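You operate a simulated robot arm through the tools that you are given. There is no shell and no other tool. Be economical: measure what you need, move in short steps, check, and stop when the job is done.

You are at the controls of a simulated robot arm. One attempt, no reset.

## Task
Wind the yellow ribbon back and take the grey spool out.
Fine: all of it back on the yellow spool; brake off to wind and on again after; small guide lever back to the black dish; grey spool in the orange tray.
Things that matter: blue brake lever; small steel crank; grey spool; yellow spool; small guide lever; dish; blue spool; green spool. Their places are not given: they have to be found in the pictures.

Only the result counts: the job must be done as asked and must still hold three seconds after the hand-in. Knocking over, shifting, dropping, spilling or breaking anything else fails it.

## Robot
A 6-joint arm with a two-finger parallel gripper, fixed in place. Base frame: the origin is at the foot of the arm, x ahead of it, y to its left, z up; the work surface is at about z = 0.76. Units: m, degrees, N and s.
With the tool pointing down near the work surface it reaches from about 0.24 to 0.64 m from the base axis. Its first joint turns from -66.0 to 66.0 degrees. Payload 2.7 kg.
The tool frame sits at the grasp point between the pads (the TCP): z along the fingers, y along the line on which they close. The tips reach 0.023 m beyond it. Largest opening 0.094 m; finger width 0.038, thickness 0.01; the body of the gripper, 0.054 by 0.096 m, starts 0.039 m behind the TCP.
Orientation is that of the tool frame in the base frame, as [roll, pitch, yaw] about the fixed x, y, z axes, in that order (R = Rz(yaw) Ry(pitch) Rx(roll)). With the fingers straight down and closing along the base's y, the tool's x points along the base's -x, its y along +y and its z along -z.

## Interface
- The arm moves only by the tool arm_command. Its argument "plan" is one flat list of numbers, 6 for each row, row after row: the shift along the tool's x, y, z in units of 40 mm (1.0 is 40 mm), then the turn, a rotation vector about the tool's x, y, z in units of 4 degrees (1.0 is 4 degrees). In form: [x, y, z, wx, wy, wz, x, y, z, wx, wy, wz, ...]. A call has 1 to 10 rows; each row shifts and turns the commanded pose from where the row before left it, along the tool's axes as they then stand. "hand" is the finger opening in m, from 0 to 0.094, set as the call begins (left out, the last holds). A call with a number of a shift or a turn outside -1 to 1 is refused whole. Each row takes 0.2 s and may step no farther than 0.05 m and 8.6 degrees from the row before; otherwise, or with a gripper value out of range, the whole call is refused. A pose out of reach is approached as far as the arm can. The call stops where the force on the tool passes 40 N (or 10 N more than at its start, if that is more) or the arm is blocked; 0.2 s more then pass. The fingers move at their own pace (about 0.045 m/s each) and stop on an object; they squeeze with about 26 N. The grip force told is the motor's: it shows also when the fingers shut on nothing. Time passes only in rows, and 0.2 s behind the last, so rows that do not move let the fingers close. It gives the time, the measured TCP pose, the force on the tool (base axes), the opening and the grip force at its end, in the units of the frame above (readings bear some noise), and new pictures: "views" is both (left out), scene, wrist or none.
- Cameras (640 x 400 px; columns grow to the right, rows downward): "scene" is fixed at [0.0811, -0.4352, 1.411]; the picture's right is [0.74, -0.68, 0.00], its down [-0.35, -0.38, -0.85] and it looks along [0.58, 0.63, -0.52] (base axes); focal length 323 px, centre (320, 200). "wrist" rides on the gripper at [-0.039, 0, -0.044] in the tool frame; the picture's right is [0.00, -1.00, 0.00], its down [0.97, 0.00, -0.24] and it looks along [0.24, 0.00, 0.97] (tool axes); focal length 218 px, centre (320, 200).
- locate(camera, pixels): for up to 12 pixels [column, row] of the newest picture of that camera ("zoom" is the newest enlarged one), the place [x, y, z] in the base frame of the surface seen there, good to about 0.002 m. No time passes.
- zoom(camera, box): a new picture of the part [left, top, right, bottom] of that camera's present view, enlarged. No time passes.
- close_job(): hands the job in; it is judged then, once.

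Keep the steps short. Do not move on a guess: measure, check each grasp and each placing, and mend mistakes. In all there are 80 turns and 120 pictures (those below and enlarged ones count). Leave the gripper open and the arm clear of the work at the hand-in unless told otherwise, and finish with a single line.

The tools are called after "Emit:" by a JSON object that holds its "fn" and its "kwargs". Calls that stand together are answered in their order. arm_command: Moves the arm, as the interface text tells. Its arguments: {"type":"object","properties":{"plan":{"type":"array"},"hand":{"type":"number"},"views":{"type":"string","enum":["both","scene","wrist","none"]}},"required":["plan"]} The other tools are called the same way: locate (camera, pixels) gives the place of the surface under pixels of a picture; zoom (camera, box) takes an enlarged picture of a part of a camera's view; close_job () hands the job in.

At the start:

```text
clock: 0.0
tool_pos: [0.4157, 0.2413, 1.1671]
tcp_rot: [-179.8, 0.0, -179.9]
ft_force: [0.0, -0.4, 0.3]
gripper_width: 0.0941
grasp_force: 0.0
```

scene: 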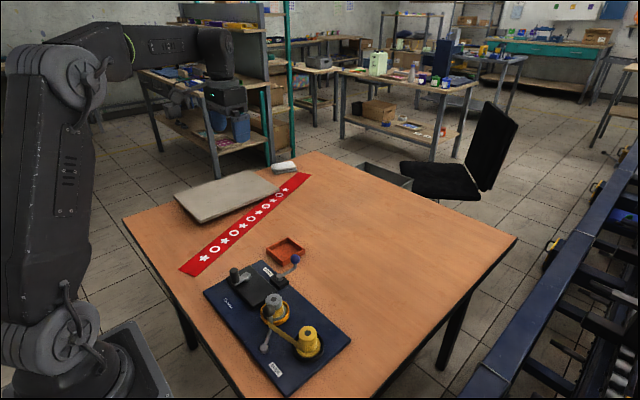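
wrist: 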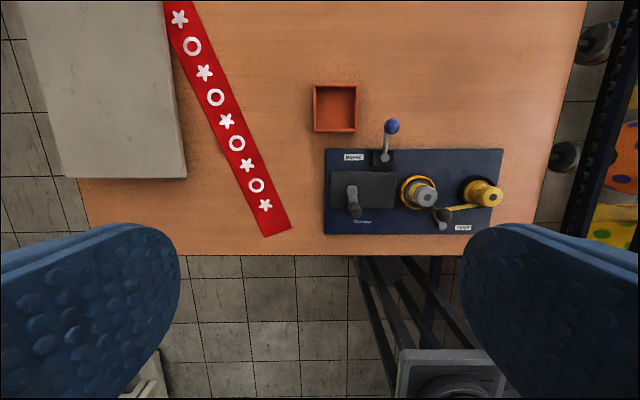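

I see a dark base plate with the spools, a brake lever with a blue ball at about wrist (391,126), and an orange tray at (335,108). I'll enlarge both views first.

Emit:
{"fn": "zoom", "kwargs": {"camera": "scene", "box": [190, 220, 360, 400]}}

Emit:
{"fn": "zoom", "kwargs": {"camera": "wrist", "box": [300, 70, 520, 245]}}

```text
2.22 times, centred on (275, 310) of scene
```

zoom: 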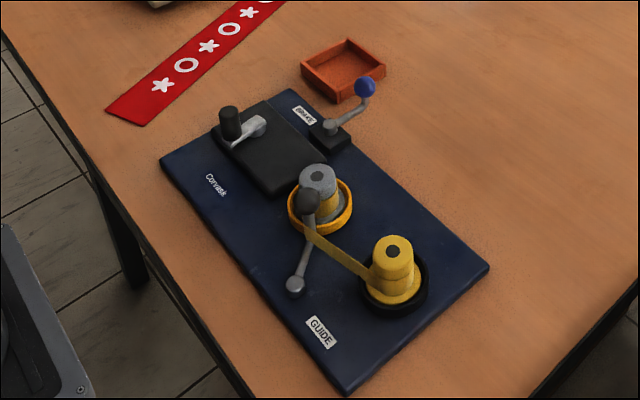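

```text
2.29 times, centred on (410, 158) of wrist
```

zoom: 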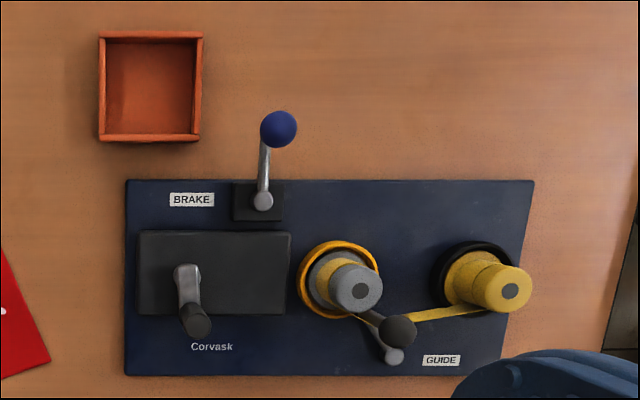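

Grey spool is in the yellow dish and yellow spool is in the black dish. The crank is on the black box. Next I'll measure points in the wrist zoom.

Emit:
{"fn": "locate", "kwargs": {"camera": "zoom", "pixels": [[278, 128], [264, 201], [186, 272], [196, 322], [362, 290], [510, 291], [398, 330], [394, 357], [150, 88], [102, 87], [150, 36], [330, 350]]}}

Emit:
{"fn": "zoom", "kwargs": {"camera": "scene", "box": [225, 255, 305, 305]}}

Emit:
{"fn": "zoom", "kwargs": {"camera": "scene", "box": [250, 285, 346, 345]}}

```text
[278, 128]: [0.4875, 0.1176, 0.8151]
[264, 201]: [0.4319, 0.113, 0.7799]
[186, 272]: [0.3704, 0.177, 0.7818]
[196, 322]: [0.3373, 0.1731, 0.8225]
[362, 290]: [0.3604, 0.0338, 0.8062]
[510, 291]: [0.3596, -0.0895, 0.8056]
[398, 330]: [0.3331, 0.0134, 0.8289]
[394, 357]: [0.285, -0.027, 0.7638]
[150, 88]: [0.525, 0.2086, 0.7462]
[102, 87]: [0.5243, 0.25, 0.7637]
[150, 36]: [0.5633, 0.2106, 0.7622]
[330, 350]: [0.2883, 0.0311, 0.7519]
```

```text
8.00 times, centred on (265, 280) of scene
```

zoom: 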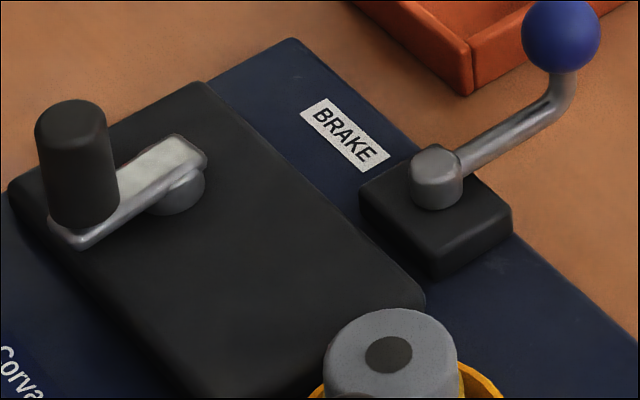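

```text
6.67 times, centred on (298, 315) of scene
```

zoom: 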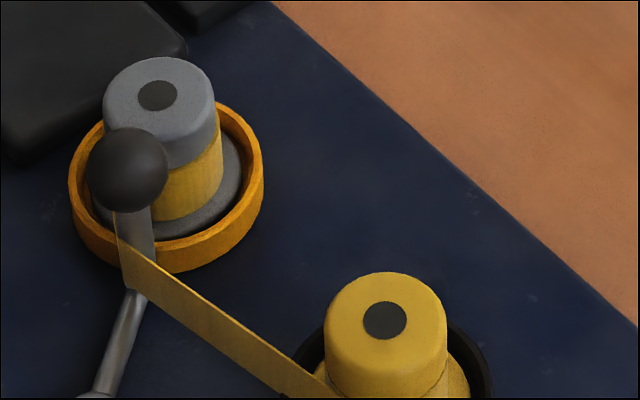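

Next I'll locate points through the scene camera, which is closer to these parts and gives a cross-check.

Emit:
{"fn": "locate", "kwargs": {"camera": "zoom", "pixels": [[127, 170], [157, 95], [385, 320], [95, 393], [135, 225], [75, 185], [258, 185], [165, 268], [460, 345], [300, 200], [600, 150], [195, 200]]}}

Emit:
{"fn": "locate", "kwargs": {"camera": "scene", "pixels": [[295, 259], [279, 277], [234, 272], [247, 278], [264, 348], [284, 252], [268, 249], [302, 248], [282, 238], [283, 262], [236, 283], [272, 302]]}}

```text
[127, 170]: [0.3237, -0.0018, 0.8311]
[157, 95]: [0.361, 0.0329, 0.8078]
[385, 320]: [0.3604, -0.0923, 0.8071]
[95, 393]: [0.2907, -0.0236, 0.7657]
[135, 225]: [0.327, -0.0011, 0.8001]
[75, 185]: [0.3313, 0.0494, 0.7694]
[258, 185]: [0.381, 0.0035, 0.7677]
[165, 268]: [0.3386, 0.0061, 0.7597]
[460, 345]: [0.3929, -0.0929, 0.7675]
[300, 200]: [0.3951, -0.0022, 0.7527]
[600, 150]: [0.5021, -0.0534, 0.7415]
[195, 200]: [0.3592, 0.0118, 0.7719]
```

```text
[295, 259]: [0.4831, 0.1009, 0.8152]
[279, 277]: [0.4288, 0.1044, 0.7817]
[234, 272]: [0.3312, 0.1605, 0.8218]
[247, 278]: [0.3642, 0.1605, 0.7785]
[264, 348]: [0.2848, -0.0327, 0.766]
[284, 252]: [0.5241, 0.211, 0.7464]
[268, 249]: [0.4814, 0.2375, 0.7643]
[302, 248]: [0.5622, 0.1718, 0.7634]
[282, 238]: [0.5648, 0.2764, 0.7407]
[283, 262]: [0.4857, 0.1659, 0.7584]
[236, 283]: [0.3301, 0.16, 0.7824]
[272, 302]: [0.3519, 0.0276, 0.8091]
```

Table is at z≈0.7415, plate top 0.7525. Grey spool centre is about (0.361,0.033), top 0.808. Brake ball is about (0.486,0.11,0.815). I'll move closer for a better wrist view.

Emit:
{"fn": "arm_command", "kwargs": {"plan": [0.22, -0.8, 0.75, 0, 0, 0, 0.22, -0.8, 0.75, 0, 0, 0, 0.22, -0.8, 0.75, 0, 0, 0, 0.22, -0.8, 0.75, 0, 0, 0, 0.22, -0.8, 0.75, 0, 0, 0], "hand": 0.03, "views": "wrist"}}

```text
clock: 1.2
tool_pos: [0.3746, 0.081, 1.0182]
tcp_rot: [-179.8, 0.0, -179.8]
ft_force: [-0.4, 0.2, -0.3]
gripper_width: 0.0299
grasp_force: 0.0
```

wrist: 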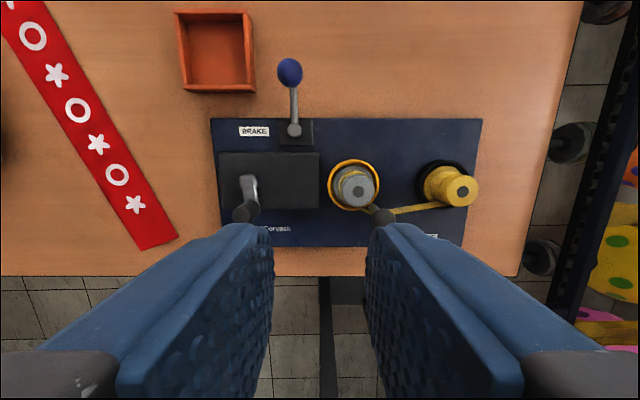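

Emit:
{"fn": "zoom", "kwargs": {"camera": "wrist", "box": [205, 50, 335, 250]}}

Emit:
{"fn": "zoom", "kwargs": {"camera": "wrist", "box": [310, 140, 490, 250]}}

```text
2.00 times, centred on (270, 150) of wrist
```

zoom: 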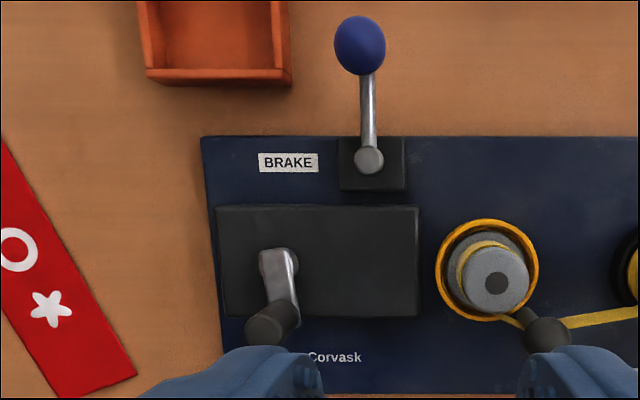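

```text
3.56 times, centred on (400, 195) of wrist
```

zoom: 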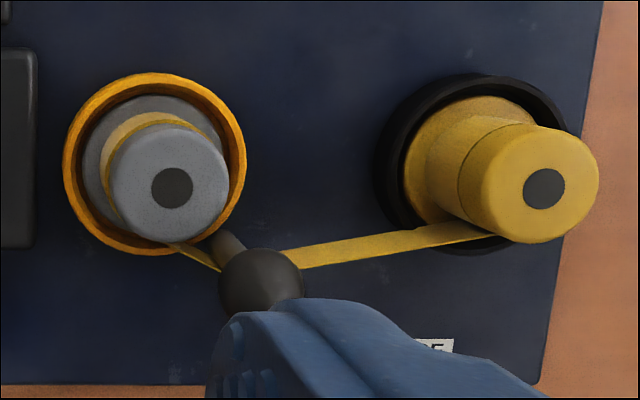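

Emit:
{"fn": "locate", "kwargs": {"camera": "wrist", "pixels": [[290, 72], [289, 86], [294, 130], [249, 181], [246, 180], [241, 215], [248, 208], [240, 219], [248, 203], [380, 213], [385, 217], [232, 180]]}}

Emit:
{"fn": "locate", "kwargs": {"camera": "zoom", "pixels": [[172, 187], [170, 125], [115, 187], [228, 187], [545, 188], [258, 275], [244, 165], [64, 150], [150, 75], [220, 250]]}}

```text
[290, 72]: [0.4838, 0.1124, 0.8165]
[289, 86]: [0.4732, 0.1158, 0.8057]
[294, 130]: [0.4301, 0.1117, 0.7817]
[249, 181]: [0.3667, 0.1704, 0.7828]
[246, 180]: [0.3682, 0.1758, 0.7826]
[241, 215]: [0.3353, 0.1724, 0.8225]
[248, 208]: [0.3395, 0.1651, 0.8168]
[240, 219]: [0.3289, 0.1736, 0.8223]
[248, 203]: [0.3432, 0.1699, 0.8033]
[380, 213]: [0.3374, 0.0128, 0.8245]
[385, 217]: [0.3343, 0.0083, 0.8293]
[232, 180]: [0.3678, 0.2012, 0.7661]
```

```text
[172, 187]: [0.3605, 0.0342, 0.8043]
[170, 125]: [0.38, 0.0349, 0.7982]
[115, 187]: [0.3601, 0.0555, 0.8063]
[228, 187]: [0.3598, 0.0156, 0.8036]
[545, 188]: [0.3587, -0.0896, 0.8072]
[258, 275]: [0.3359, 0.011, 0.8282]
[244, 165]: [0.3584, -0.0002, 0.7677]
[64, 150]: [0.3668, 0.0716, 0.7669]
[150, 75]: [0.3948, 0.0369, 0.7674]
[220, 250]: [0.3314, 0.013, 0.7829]
```

Ball centre works out to about (0.487,0.110,0.808) and pivot to about (0.431,0.110). I'll go above the ball.

Emit:
{"fn": "arm_command", "kwargs": {"plan": [-0.703, 0.181, 0.74, 0, 0, 0, -0.703, 0.181, 0.74, 0, 0, 0, -0.703, 0.181, 0.74, 0, 0, 0, -0.703, 0.181, 0.74, 0, 0, 0, 0, 0, 0, 0, 0, 0], "hand": 0.045, "views": "both"}}

```text
clock: 2.4
tool_pos: [0.4832, 0.1097, 0.8982]
tcp_rot: [180.0, 0.0, -179.8]
ft_force: [0.9, 0.6, 0.3]
gripper_width: 0.0452
grasp_force: 0.1
```

scene: 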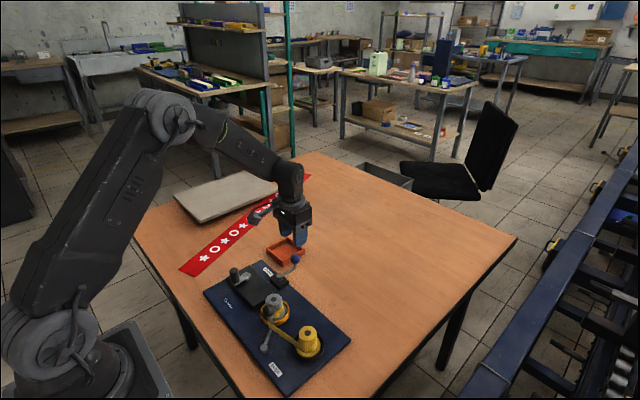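
wrist: 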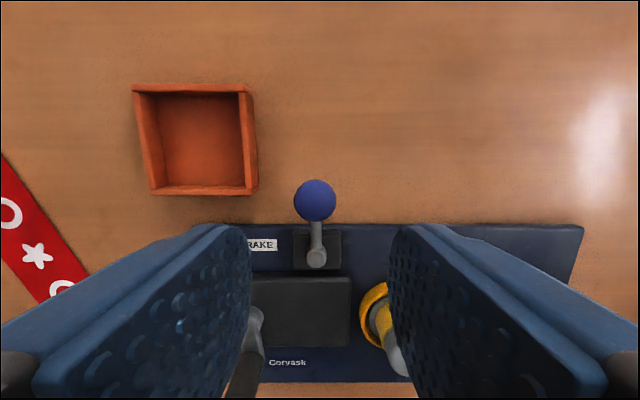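

Ball is centred between the fingers at pixel (315,200). I'll descend around it.

Emit:
{"fn": "arm_command", "kwargs": {"plan": [-0.04, 0.015, 0.75, 0, 0, 0, -0.04, 0.015, 0.75, 0, 0, 0, -0.04, 0.015, 0.75, 0, 0, 0, 0, 0, 0, 0, 0, 0], "hand": 0.045, "views": "wrist"}}

```text
clock: 3.4
tool_pos: [0.4879, 0.1117, 0.809]
tcp_rot: [-179.8, 0.0, -180.0]
ft_force: [-0.7, -0.5, 0.1]
gripper_width: 0.045
grasp_force: 0.2
```

wrist: 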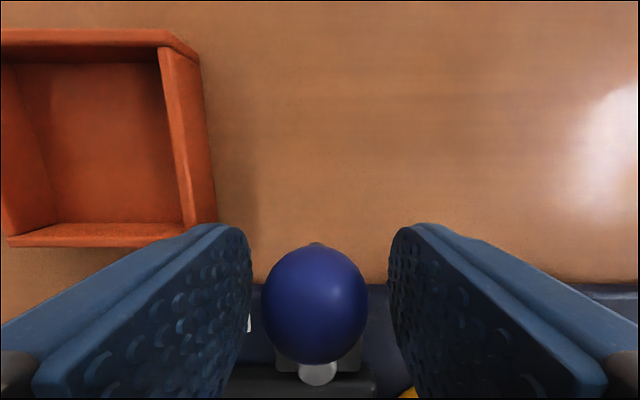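

Ball is between the fingers. I'll close to a loose cage and push 10 mm toward −y (away from the tray).

Emit:
{"fn": "arm_command", "kwargs": {"plan": [0, 0, 0, 0, 0, 0, 0, 0, 0, 0, 0, 0, 0, -0.15, 0, 0, 0, 0, 0, -0.15, 0, 0, 0, 0, 0, -0.15, 0, 0, 0, 0], "hand": 0.026, "views": "wrist"}}

```text
clock: 4.6
tool_pos: [0.4879, 0.0942, 0.8094]
tcp_rot: [-179.9, 0.0, -179.9]
ft_force: [-4.2, 6.0, 7.5]
gripper_width: 0.0274
grasp_force: 26.0
```

wrist: 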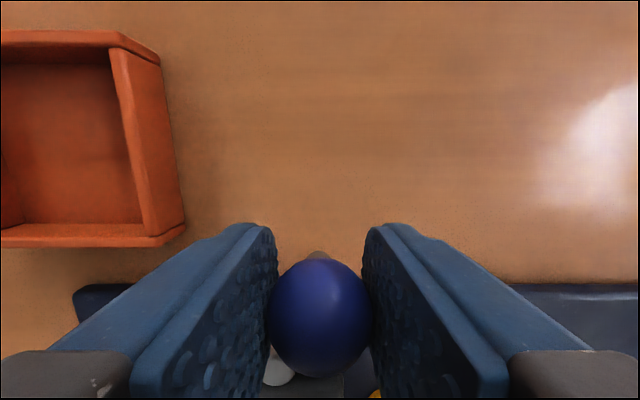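

The lever yielded toward −y with only about 6 N. I'll loosen slightly, turn the tool to match the lever, and follow the arc to its stop.

Emit:
{"fn": "arm_command", "kwargs": {"plan": [0, 0, 0, 0, 0, 1, 0, 0, 0, 0, 0, 1, 0, 0, 0, 0, 0, 1, 0.05, 0, 0, 0, 0, 1, 0.004, -0.1, 0, 0, 0, 1, 0.004, -0.1, 0, 0, 0, 1, 0.004, -0.1, 0, 0, 0, 1, 0.004, -0.1, 0, 0, 0, 1], "hand": 0.032, "views": "wrist"}}

```text
clock: 6.4
tool_pos: [0.4785, 0.0791, 0.8089]
tcp_rot: [-179.9, 0.0, 148.0]
ft_force: [-0.2, -0.5, 0.1]
gripper_width: 0.0322
grasp_force: 0.1
```

wrist: 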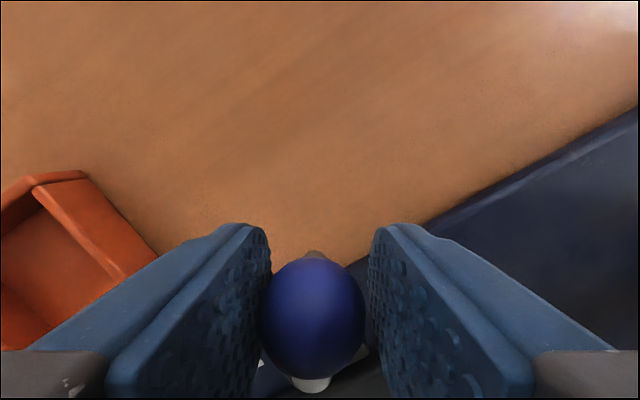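

Emit:
{"fn": "arm_command", "kwargs": {"plan": [0.004, -0.1, 0, 0, 0, 1, 0.004, -0.1, 0, 0, 0, 1, 0.004, -0.1, 0, 0, 0, 1, 0.004, -0.1, 0, 0, 0, 1, 0.004, -0.1, 0, 0, 0, 1], "hand": 0.032, "views": "wrist"}}

```text
clock: 7.6
tool_pos: [0.4678, 0.0656, 0.8103]
tcp_rot: [179.8, 0.2, 128.1]
ft_force: [11.2, 17.7, -1.3]
gripper_width: 0.0401
grasp_force: 9.2
```

wrist: 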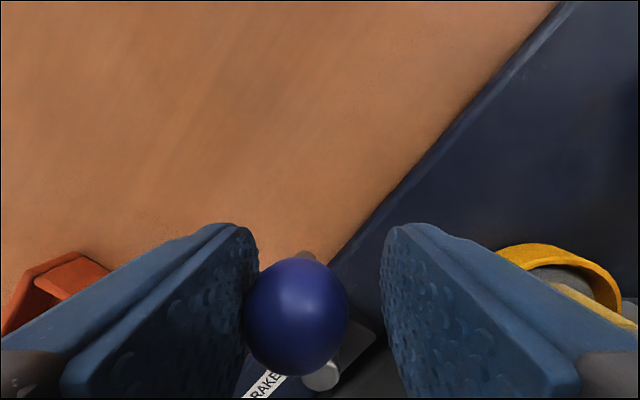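

Force rose to about 21 N and the finger was pushed back, so the lever is at its stop (~40°). I'll back off, open and rise, then look.

Emit:
{"fn": "arm_command", "kwargs": {"plan": [0, 0.12, 0, 0, 0, 0, 0, 0, 0, 0, 0, 0, 0, 0, -0.8, 0, 0, 0, 0, 0, -0.8, 0, 0, 0, 0, 0, -0.8, 0, 0, 0], "hand": 0.05, "views": "both"}}

Emit:
{"fn": "zoom", "kwargs": {"camera": "scene", "box": [200, 230, 360, 330]}}

```text
clock: 8.8
tool_pos: [0.4707, 0.0654, 0.904]
tcp_rot: [-179.8, 0.0, 128.1]
ft_force: [-0.5, -1.0, 0.3]
gripper_width: 0.0501
grasp_force: 0.1
```

scene: 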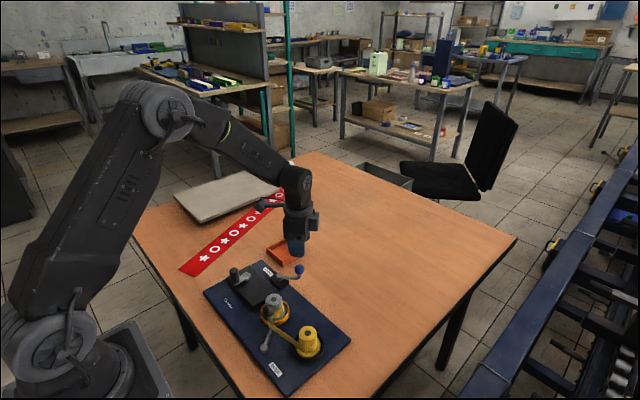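
wrist: 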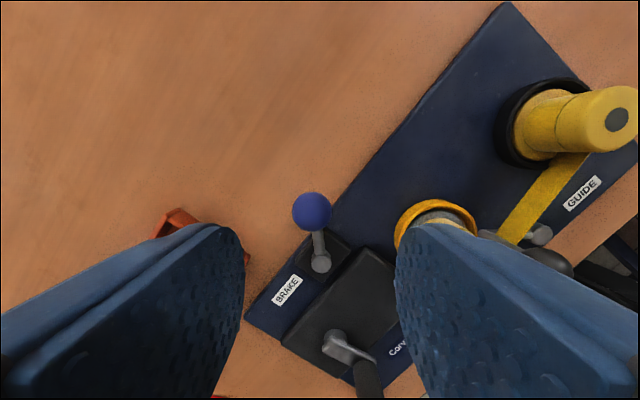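

```text
4.00 times, centred on (280, 280) of scene
```

zoom: 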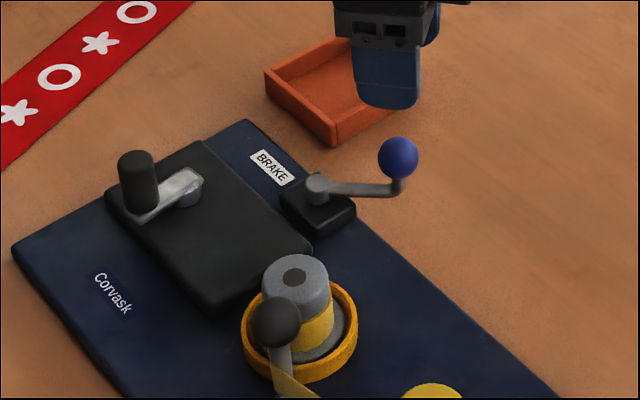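

Lever rests at the new stop. Next I'll pin down the crank handle and pivot, plus the ball's new position.

Emit:
{"fn": "zoom", "kwargs": {"camera": "scene", "box": [219, 260, 267, 290]}}

Emit:
{"fn": "locate", "kwargs": {"camera": "scene", "pixels": [[299, 269], [279, 277]]}}

```text
13.33 times, centred on (243, 275) of scene
```

zoom: 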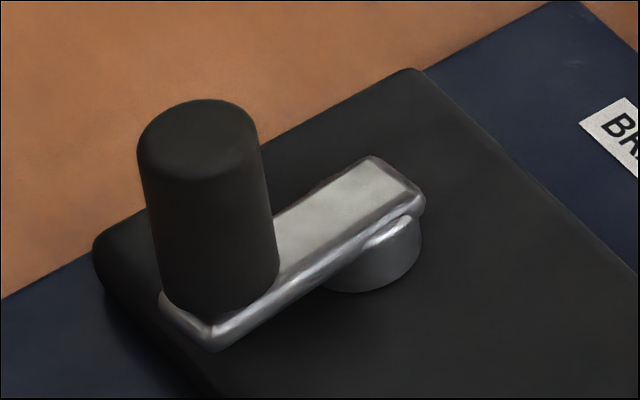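

```text
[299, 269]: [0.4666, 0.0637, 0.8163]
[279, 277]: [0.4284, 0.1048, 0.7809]
```

Emit:
{"fn": "locate", "kwargs": {"camera": "zoom", "pixels": [[195, 140], [145, 140], [255, 140], [195, 108], [200, 172], [372, 160], [415, 200], [205, 335], [345, 195], [155, 280], [220, 280], [275, 260]]}}

```text
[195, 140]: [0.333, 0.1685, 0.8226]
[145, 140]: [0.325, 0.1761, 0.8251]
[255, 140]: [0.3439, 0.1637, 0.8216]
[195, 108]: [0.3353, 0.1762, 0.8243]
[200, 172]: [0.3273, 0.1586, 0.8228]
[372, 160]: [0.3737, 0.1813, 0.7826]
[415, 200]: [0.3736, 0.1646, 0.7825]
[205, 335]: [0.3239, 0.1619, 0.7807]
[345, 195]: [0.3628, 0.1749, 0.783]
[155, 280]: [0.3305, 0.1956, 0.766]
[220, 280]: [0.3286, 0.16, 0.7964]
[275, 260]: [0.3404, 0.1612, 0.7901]
```

Handle top centre is about (0.333,0.169), diameter about 22 mm, z 0.79–0.8225. Pivot is about (0.365,0.172). I'll turn the tool back to yaw 180 and go above the handle.

Emit:
{"fn": "arm_command", "kwargs": {"plan": [0, 0, 0, 0, 0, -1, 0, 0, 0, 0, 0, -1, 0, 0, 0, 0, 0, -1, 0, 0, 0, 0, 0, -1, 0, 0, 0, 0, 0, -1, 0, 0, 0, 0, 0, -1, 0, 0, 0, 0, 0, -1, 0, 0, 0, 0, 0, -1, 0, 0, 0, 0, 0, -1, 0, 0, 0, 0, 0, -1], "hand": 0.05, "views": "none"}}

Emit:
{"fn": "arm_command", "kwargs": {"plan": [0, 0, 0, 0, 0, -1, 0, 0, 0, 0, 0, -1, 0, 0, 0, 0, 0, -1, 0.69, 0.52, 0, 0, 0, 0, 0.69, 0.52, 0, 0, 0, 0, 0.69, 0.52, 0, 0, 0, 0, 0.69, 0.52, 0, 0, 0, 0, 0.69, 0.52, 0, 0, 0, 0, 0, 0, 0, 0, 0, 0], "hand": 0.05, "views": "wrist"}}

```text
clock: 11.0
tool_pos: [0.4696, 0.0674, 0.9051]
tcp_rot: [-180.0, 0.0, 168.1]
ft_force: [-0.1, -0.2, 0.2]
gripper_width: 0.0501
grasp_force: 0.0
```

```text
clock: 13.0
tool_pos: [0.3313, 0.1695, 0.9047]
tcp_rot: [-179.9, 0.0, -179.9]
ft_force: [0.0, 0.0, 0.2]
gripper_width: 0.0498
grasp_force: 0.0
```

wrist: 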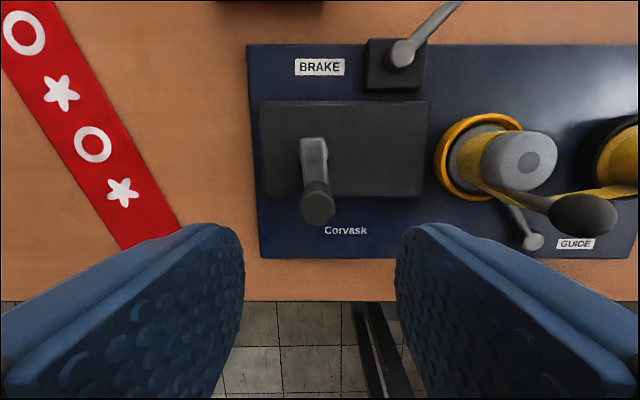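

Emit:
{"fn": "locate", "kwargs": {"camera": "wrist", "pixels": [[317, 207], [300, 207], [335, 207], [317, 222], [313, 139], [302, 160], [327, 160], [313, 153]]}}

Emit:
{"fn": "arm_command", "kwargs": {"plan": [-0.04, 0, 0.76, 0, 0, 0, 0, 0, 0.76, 0, 0, 0, 0, 0, 0.76, 0, 0, 0, 0, 0, 0, 0, 0, 0], "hand": 0.05, "views": "wrist"}}

```text
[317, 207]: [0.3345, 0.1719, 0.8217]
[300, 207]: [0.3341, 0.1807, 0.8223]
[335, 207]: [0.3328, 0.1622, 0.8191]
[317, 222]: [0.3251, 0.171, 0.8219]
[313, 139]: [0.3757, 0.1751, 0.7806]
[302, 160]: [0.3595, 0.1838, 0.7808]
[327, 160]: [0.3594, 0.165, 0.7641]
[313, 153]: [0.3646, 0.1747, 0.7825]
```

```text
clock: 14.0
tool_pos: [0.3336, 0.1706, 0.8138]
tcp_rot: [-179.9, 0.0, -179.9]
ft_force: [0.3, 0.1, -0.2]
gripper_width: 0.0499
grasp_force: 0.0
```

wrist: 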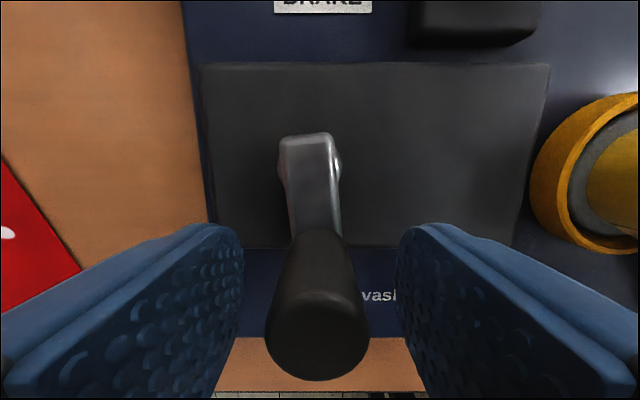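

The hub shows at both sides of the arm near row 165. I'll measure the pivot from it.

Emit:
{"fn": "locate", "kwargs": {"camera": "wrist", "pixels": [[281, 172], [340, 166], [310, 165], [308, 136], [288, 230], [340, 230]]}}

Emit:
{"fn": "zoom", "kwargs": {"camera": "wrist", "box": [250, 110, 378, 260]}}

```text
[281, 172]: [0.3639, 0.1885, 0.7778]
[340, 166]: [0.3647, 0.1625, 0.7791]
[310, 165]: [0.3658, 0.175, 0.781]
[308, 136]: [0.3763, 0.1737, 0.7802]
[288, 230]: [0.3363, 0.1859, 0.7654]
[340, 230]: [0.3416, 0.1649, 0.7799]
```

```text
2.67 times, centred on (314, 185) of wrist
```

zoom: 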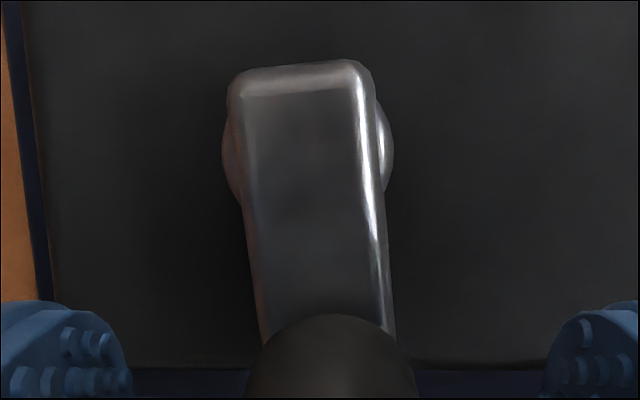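

Pivot ≈(0.3655,0.1753), handle ≈(0.333,0.171), radius ≈0.033. The ribbon meets yellow on its −x side, so yellow should turn counter-clockwise to wind. I'll grip the handle first.

Emit:
{"fn": "arm_command", "kwargs": {"plan": [0, 0, 0, 0, 0, 0, 0, 0, 0, 0, 0, 0, 0, 0, 0, 0, 0, 0], "hand": 0.015, "views": "wrist"}}

```text
clock: 14.8
tool_pos: [0.3336, 0.1695, 0.815]
tcp_rot: [-179.9, 0.0, -179.9]
ft_force: [0.9, -1.2, 0.1]
gripper_width: 0.0226
grasp_force: 26.5
```

wrist: 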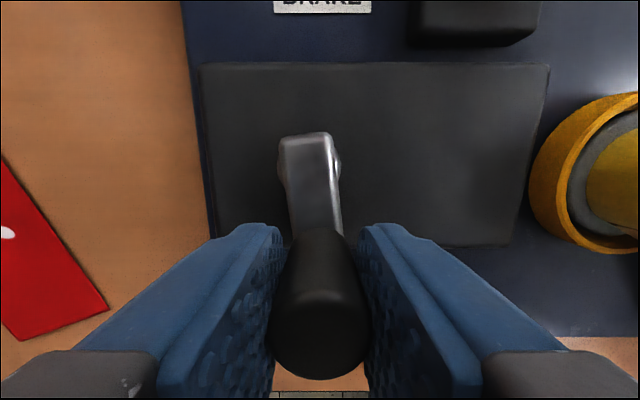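

Handle is gripped (22.6 mm). I'll try a short counter-clockwise stretch of about 40°.

Emit:
{"fn": "arm_command", "kwargs": {"plan": [-0.044, -0.136, 0, 0, 0, 0, -0.044, -0.136, 0, 0, 0, 0, -0.175, -0.224, 0, 0, 0, 0], "hand": 0.015, "views": "both"}}

Emit:
{"fn": "zoom", "kwargs": {"camera": "scene", "box": [250, 285, 346, 345]}}

```text
clock: 15.6
tool_pos: [0.3442, 0.1495, 0.8139]
tcp_rot: [-179.9, 0.1, -179.9]
ft_force: [1.2, 1.9, -0.1]
gripper_width: 0.0227
grasp_force: 26.1
```

scene: 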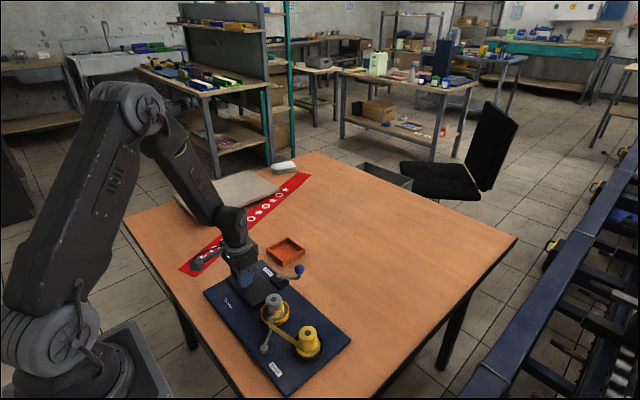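
wrist: 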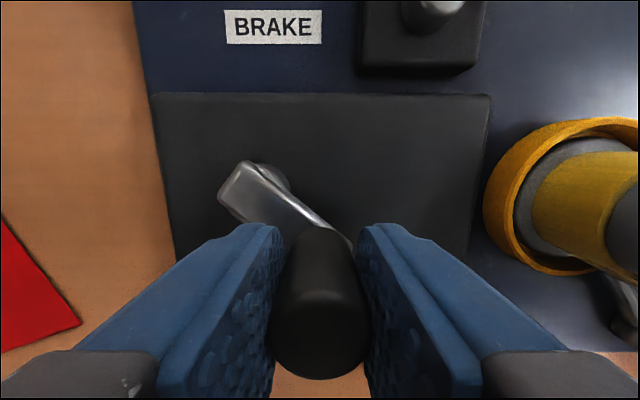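

```text
6.67 times, centred on (298, 315) of scene
```

zoom: 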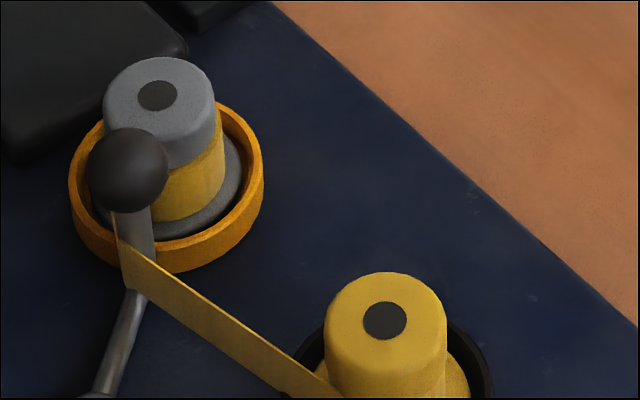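

The crank turns freely with only about 2 N, so the brake is off. I'll continue counter-clockwise to φ≈28° and compare the spools.

Emit:
{"fn": "arm_command", "kwargs": {"plan": [-0.2415, -0.151, 0, 0, 0, 0, -0.2786, -0.059, 0, 0, 0, 0, -0.282, 0.04, 0, 0, 0, 0, -0.2515, 0.134, 0, 0, 0, 0, -0.1905, 0.2116, 0, 0, 0, 0, -0.1067, 0.264, 0, 0, 0, 0, -0.01, 0.2846, 0, 0, 0, 0, 0.088, 0.271, 0, 0, 0, 0], "hand": 0.015, "views": "wrist"}}

Emit:
{"fn": "zoom", "kwargs": {"camera": "scene", "box": [250, 285, 346, 345]}}

```text
clock: 17.4
tool_pos: [0.3964, 0.1907, 0.8143]
tcp_rot: [-179.9, 0.3, -179.8]
ft_force: [-3.3, -2.9, 15.0]
gripper_width: 0.0219
grasp_force: 26.4
```

wrist: 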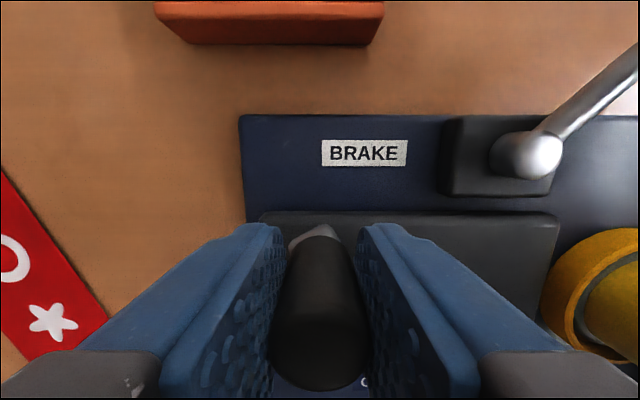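

```text
6.67 times, centred on (298, 315) of scene
```

zoom: 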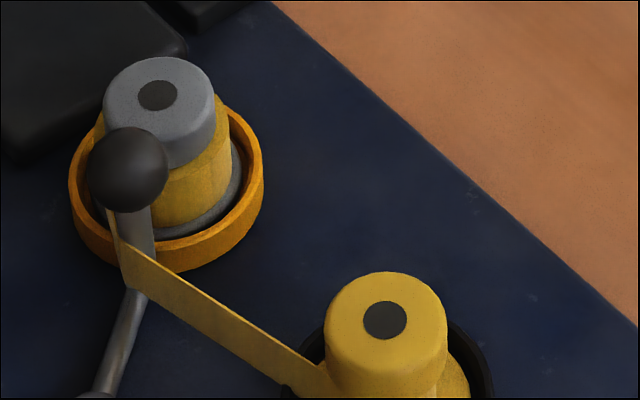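

The grey spool's winding grew, so counter-clockwise winds onto grey. I'll reverse to clockwise, back to φ=188°.

Emit:
{"fn": "arm_command", "kwargs": {"plan": [-0.088, -0.271, 0, 0, 0, 0, 0.01, -0.2846, 0, 0, 0, 0, 0.1067, -0.264, 0, 0, 0, 0, 0.1905, -0.2116, 0, 0, 0, 0, 0.2515, -0.134, 0, 0, 0, 0, 0.282, -0.04, 0, 0, 0, 0, 0.2786, 0.059, 0, 0, 0, 0, 0.2415, 0.151, 0, 0, 0, 0, 0.175, 0.224, 0, 0, 0, 0, 0.088, 0.271, 0, 0, 0, 0], "hand": 0.015, "views": "wrist"}}

Emit:
{"fn": "zoom", "kwargs": {"camera": "scene", "box": [250, 285, 346, 345]}}

```text
clock: 19.6
tool_pos: [0.333, 0.1725, 0.8128]
tcp_rot: [-179.9, -0.1, -179.9]
ft_force: [-6.5, -2.9, -14.4]
gripper_width: 0.0223
grasp_force: 25.6
```

wrist: 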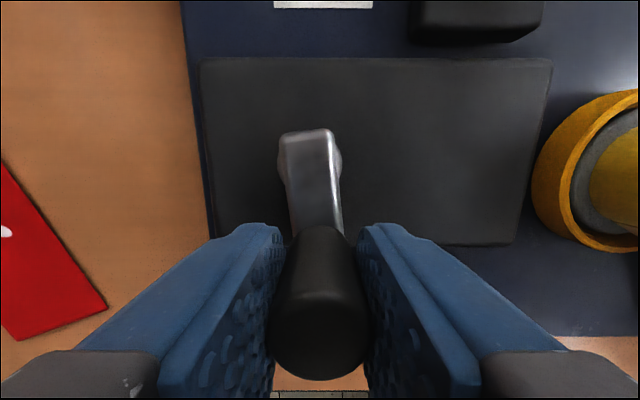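

```text
6.67 times, centred on (298, 315) of scene
```

zoom: 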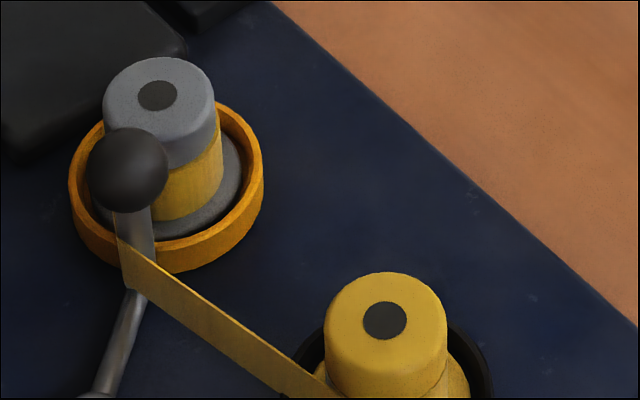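

Back at the starting state, so clockwise removes ribbon from grey. I'll continue clockwise.

Emit:
{"fn": "arm_command", "kwargs": {"plan": [-0.01, 0.2846, 0, 0, 0, 0, -0.1067, 0.264, 0, 0, 0, 0, -0.1905, 0.2116, 0, 0, 0, 0, -0.2515, 0.134, 0, 0, 0, 0, -0.282, 0.04, 0, 0, 0, 0, -0.2786, -0.059, 0, 0, 0, 0, -0.2415, -0.151, 0, 0, 0, 0, -0.175, -0.224, 0, 0, 0, 0], "hand": 0.015, "views": "none"}}

Emit:
{"fn": "zoom", "kwargs": {"camera": "scene", "box": [250, 285, 346, 345]}}

```text
clock: 21.4
tool_pos: [0.3929, 0.1917, 0.8127]
tcp_rot: [-180.0, -0.1, -179.9]
ft_force: [-10.3, -5.4, 16.1]
gripper_width: 0.022
grasp_force: 26.4
```

```text
6.67 times, centred on (298, 315) of scene
```

zoom: 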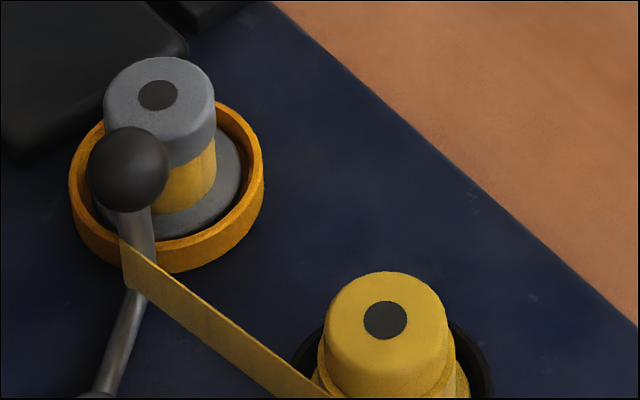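

Grey's winding is getting thinner. Continuing clockwise.

Emit:
{"fn": "arm_command", "kwargs": {"plan": [-0.088, -0.271, 0, 0, 0, 0, 0.01, -0.2846, 0, 0, 0, 0, 0.1067, -0.264, 0, 0, 0, 0, 0.1905, -0.2116, 0, 0, 0, 0, 0.2515, -0.134, 0, 0, 0, 0, 0.282, -0.04, 0, 0, 0, 0, 0.2786, 0.059, 0, 0, 0, 0, 0.2415, 0.151, 0, 0, 0, 0, 0.175, 0.224, 0, 0, 0, 0, 0.088, 0.271, 0, 0, 0, 0], "hand": 0.015, "views": "none"}}

Emit:
{"fn": "zoom", "kwargs": {"camera": "scene", "box": [250, 285, 346, 345]}}

```text
clock: 23.6
tool_pos: [0.3352, 0.1718, 0.8125]
tcp_rot: [-180.0, 0.1, -179.9]
ft_force: [7.0, 0.2, -20.2]
gripper_width: 0.0221
grasp_force: 26.0
```

```text
6.67 times, centred on (298, 315) of scene
```

zoom: 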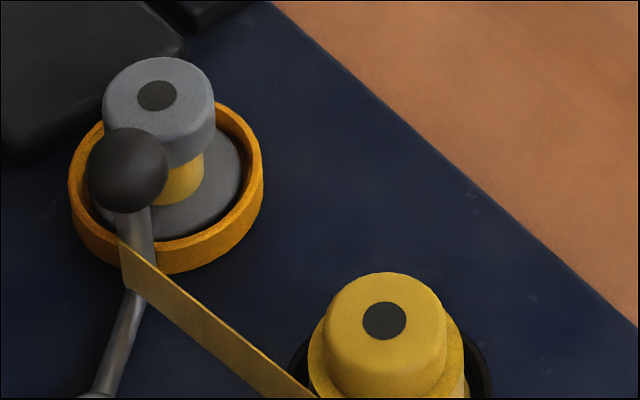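

Emit:
{"fn": "arm_command", "kwargs": {"plan": [-0.01, 0.2846, 0, 0, 0, 0, -0.1067, 0.264, 0, 0, 0, 0, -0.1905, 0.2116, 0, 0, 0, 0, -0.2515, 0.134, 0, 0, 0, 0, -0.282, 0.04, 0, 0, 0, 0, -0.2786, -0.059, 0, 0, 0, 0, -0.2415, -0.151, 0, 0, 0, 0, -0.175, -0.224, 0, 0, 0, 0], "hand": 0.015, "views": "none"}}

Emit:
{"fn": "zoom", "kwargs": {"camera": "scene", "box": [250, 285, 346, 345]}}

```text
clock: 25.4
tool_pos: [0.3949, 0.1891, 0.8117]
tcp_rot: [-179.7, -0.2, 180.0]
ft_force: [-0.3, 1.3, 0.3]
gripper_width: 0.0148
grasp_force: 0.1
```

```text
6.67 times, centred on (298, 315) of scene
```

zoom: 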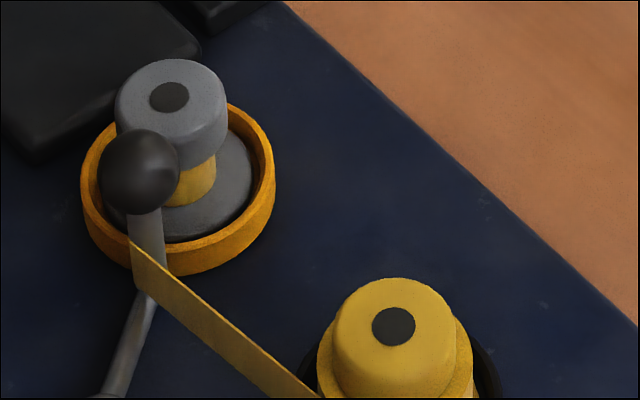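

The grip slipped off the handle (14.8 mm, 0 N), and the plate looks shifted about 1–2 px. I'll stop and look.

Emit:
{"fn": "arm_command", "kwargs": {"plan": [0, 0, -0.3, 0, 0, 0, 0, 0, -0.8, 0, 0, 0, 0, 0, -0.8, 0, 0, 0], "hand": 0.05, "views": "both"}}

Emit:
{"fn": "zoom", "kwargs": {"camera": "scene", "box": [190, 220, 360, 400]}}

```text
clock: 26.2
tool_pos: [0.3935, 0.1881, 0.8888]
tcp_rot: [-179.9, 0.0, -179.9]
ft_force: [0.6, -0.4, 0.1]
gripper_width: 0.0498
grasp_force: 0.0
```

scene: 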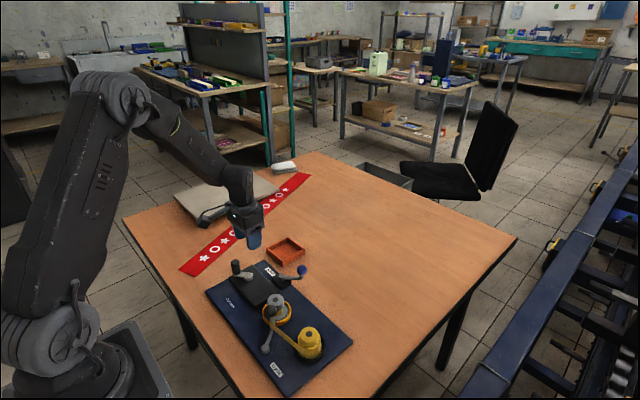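
wrist: 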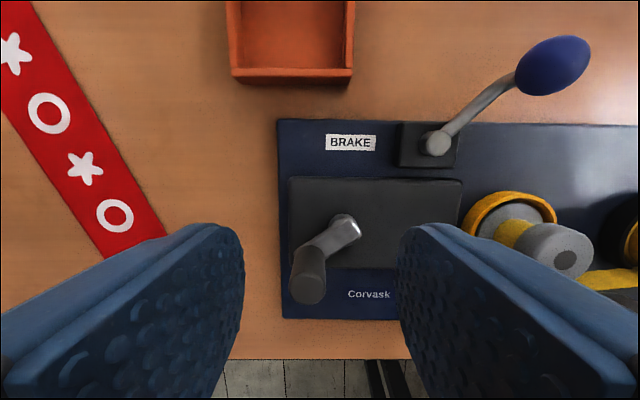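

```text
2.22 times, centred on (275, 310) of scene
```

zoom: 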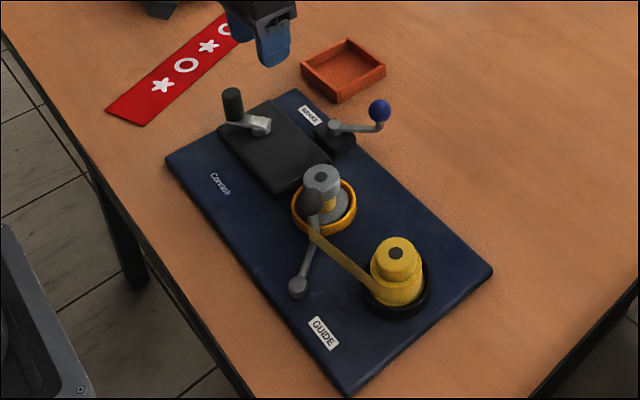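

The plate slid a few mm while the handle slipped out. I'll measure how far it moved and look at the spool closely.

Emit:
{"fn": "zoom", "kwargs": {"camera": "scene", "box": [250, 285, 346, 345]}}

Emit:
{"fn": "locate", "kwargs": {"camera": "zoom", "pixels": [[170, 97], [394, 327], [87, 185], [270, 185], [176, 268], [138, 170], [190, 185], [225, 190]]}}

Emit:
{"fn": "locate", "kwargs": {"camera": "wrist", "pixels": [[278, 120], [283, 318], [435, 143], [342, 228], [310, 290], [291, 180], [460, 181]]}}

Emit:
{"fn": "zoom", "kwargs": {"camera": "wrist", "box": [420, 170, 640, 310]}}

```text
6.67 times, centred on (298, 315) of scene
```

zoom: 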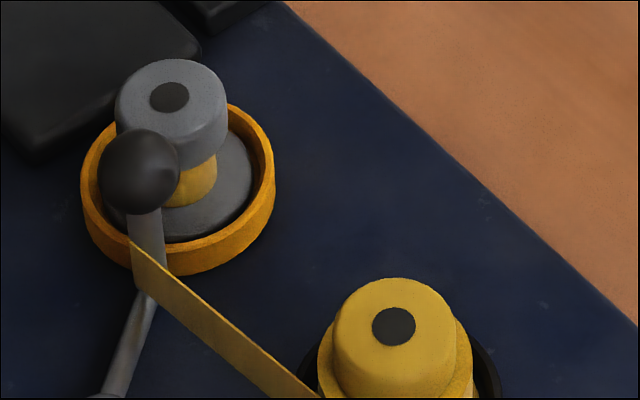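

```text
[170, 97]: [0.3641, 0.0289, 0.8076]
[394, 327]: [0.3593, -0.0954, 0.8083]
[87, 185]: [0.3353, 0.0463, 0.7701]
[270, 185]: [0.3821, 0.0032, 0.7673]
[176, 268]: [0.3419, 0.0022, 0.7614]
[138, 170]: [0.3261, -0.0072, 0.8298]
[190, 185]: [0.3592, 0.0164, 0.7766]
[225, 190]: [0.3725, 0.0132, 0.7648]
```

```text
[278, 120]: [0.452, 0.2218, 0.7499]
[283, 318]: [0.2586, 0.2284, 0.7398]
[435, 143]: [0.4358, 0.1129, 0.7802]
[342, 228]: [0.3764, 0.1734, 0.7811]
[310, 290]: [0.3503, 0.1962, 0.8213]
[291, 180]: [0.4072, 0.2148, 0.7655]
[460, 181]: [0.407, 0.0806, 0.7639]
```

```text
2.86 times, centred on (530, 240) of wrist
```

zoom: 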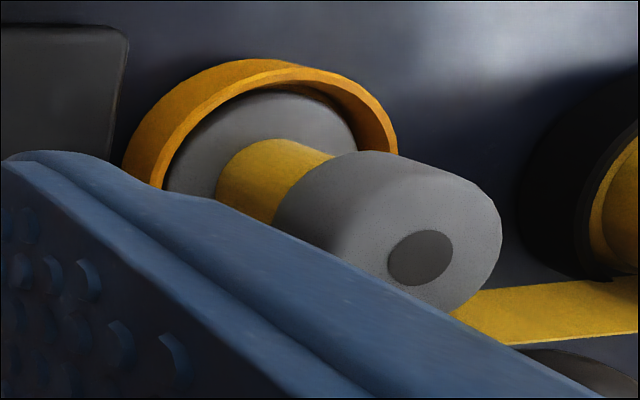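

The plate moved about 4 mm at the spools and more at the crank, as if the crank got blocked near φ≈135°. I'll look from right above the crank before touching it again.

Emit:
{"fn": "arm_command", "kwargs": {"plan": [0.5, 0.1, 0, 0, 0, 0, 0.5, 0.1, 0, 0, 0, 0, 0, 0, 0, 0, 0, 0], "hand": 0.05, "views": "wrist"}}

Emit:
{"fn": "zoom", "kwargs": {"camera": "wrist", "box": [250, 80, 410, 240]}}

```text
clock: 27.0
tool_pos: [0.3549, 0.1996, 0.8897]
tcp_rot: [-179.9, -0.1, -179.9]
ft_force: [-0.1, 0.0, 0.2]
gripper_width: 0.0498
grasp_force: 0.1
```

wrist: 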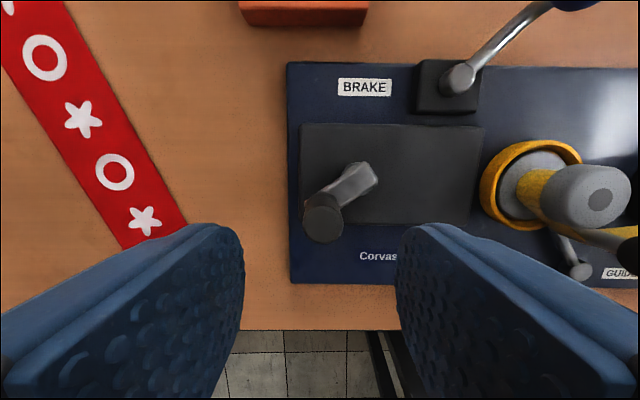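

```text
2.50 times, centred on (330, 160) of wrist
```

zoom: 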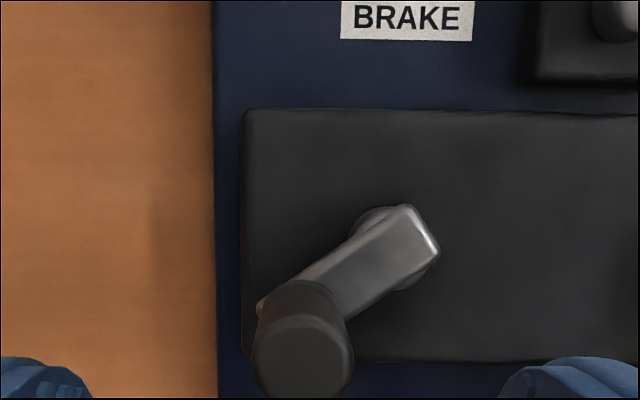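

Emit:
{"fn": "locate", "kwargs": {"camera": "zoom", "pixels": [[302, 350], [260, 350], [344, 350], [302, 388], [396, 245], [380, 207], [412, 285], [425, 230], [302, 318]]}}

Emit:
{"fn": "zoom", "kwargs": {"camera": "wrist", "box": [470, 120, 640, 290]}}

```text
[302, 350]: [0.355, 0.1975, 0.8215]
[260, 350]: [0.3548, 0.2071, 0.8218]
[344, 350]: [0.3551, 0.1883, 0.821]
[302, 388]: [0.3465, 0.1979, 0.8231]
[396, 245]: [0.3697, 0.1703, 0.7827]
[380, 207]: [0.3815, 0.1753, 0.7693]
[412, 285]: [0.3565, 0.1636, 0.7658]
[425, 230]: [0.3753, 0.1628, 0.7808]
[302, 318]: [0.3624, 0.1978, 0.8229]
```

```text
2.35 times, centred on (555, 205) of wrist
```

zoom: 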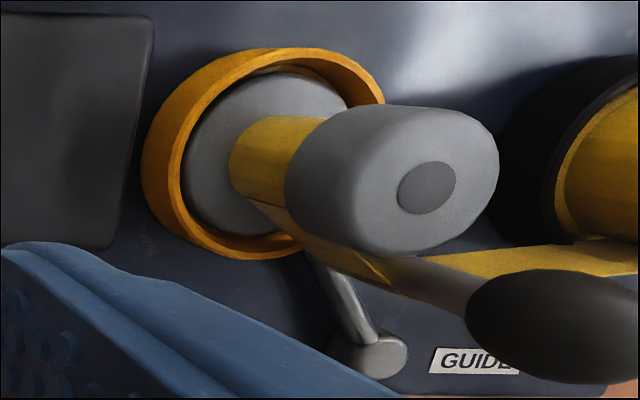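

Handle is now at (0.355,0.1977) with pivot about (0.370,0.1695), so φ≈118°. I'll place closed fingers behind the handle on its −x side and push gently, watching the force.

Emit:
{"fn": "arm_command", "kwargs": {"plan": [0.45, 0, 0, 0, 0, 0, 0.45, 0, 0, 0, 0, 0, 0, 0, 0.65, 0, 0, 0, 0, 0, 0.64, 0, 0, 0, 0, 0, 0.64, 0, 0, 0], "hand": 0.0, "views": "wrist"}}

```text
clock: 28.2
tool_pos: [0.3195, 0.1991, 0.811]
tcp_rot: [-179.9, 0.1, -180.0]
ft_force: [0.0, -0.6, -0.7]
gripper_width: 0.0001
grasp_force: 26.0
```

wrist: 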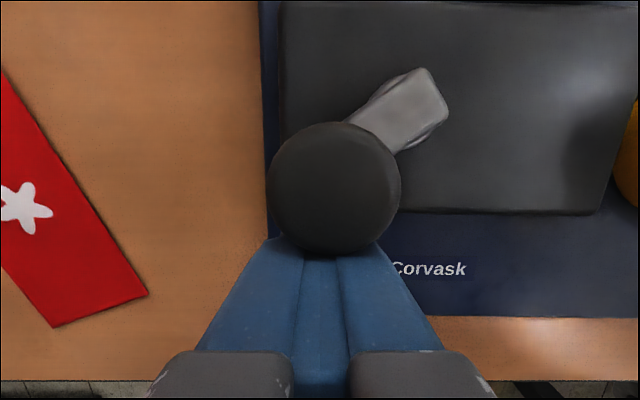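

Fingers are right behind the handle. I'll push +x 12 mm in small steps.

Emit:
{"fn": "arm_command", "kwargs": {"plan": [-0.1, 0, 0, 0, 0, 0, -0.1, 0, 0, 0, 0, 0, -0.05, 0, 0, 0, 0, 0, -0.05, 0, 0, 0, 0, 0], "hand": 0.0, "views": "wrist"}}

```text
clock: 29.2
tool_pos: [0.333, 0.1993, 0.812]
tcp_rot: [-180.0, 0.0, -179.9]
ft_force: [0.0, -0.2, 0.7]
gripper_width: 0.0
grasp_force: 25.9
```

wrist: 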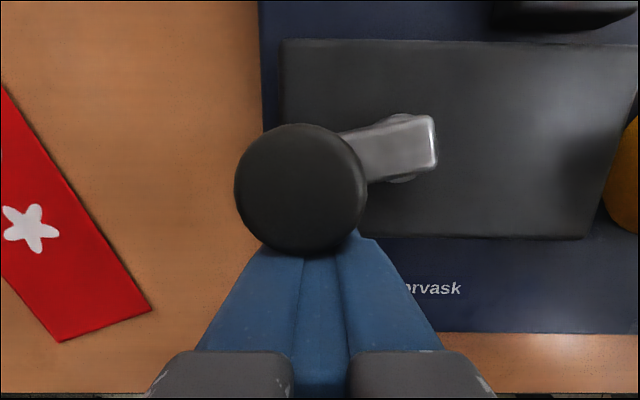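

The handle moves freely at no measurable force, so the earlier strain came from squeezing. From now on I'll push the handle round with closed fingers following it clockwise, without gripping. First stretch goes to block angle 0°.

Emit:
{"fn": "arm_command", "kwargs": {"plan": [-0.52, -0.047, 0, 0, 0, 0, -0.406, 0.11, 0, 0, 0, 0, -0.406, -0.11, 0, 0, 0, 0, -0.296, -0.296, 0, 0, 0, 0, -0.11, -0.406, 0, 0, 0, 0], "hand": 0.0, "views": "wrist"}}

Emit:
{"fn": "zoom", "kwargs": {"camera": "scene", "box": [190, 245, 350, 345]}}

```text
clock: 29.7
tool_pos: [0.3458, 0.1967, 0.81]
tcp_rot: [-179.2, -1.2, -179.9]
ft_force: [-5.6, 0.5, -0.8]
gripper_width: 0.0
grasp_force: 25.9
stopped in row 2: the force on the tool passed its limit (the readings are from after the stop); the commanded pose is now the measured one
```

wrist: 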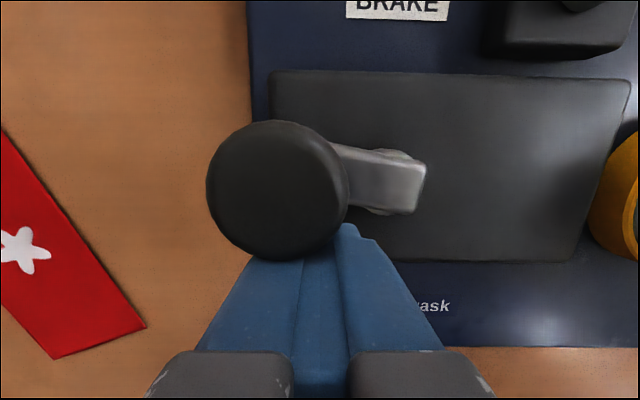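

```text
4.00 times, centred on (270, 295) of scene
```

zoom: 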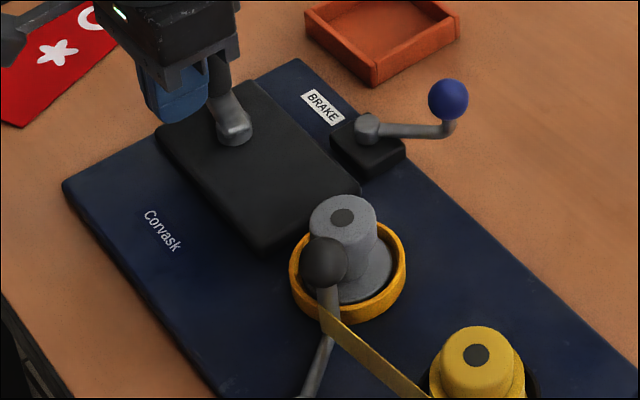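

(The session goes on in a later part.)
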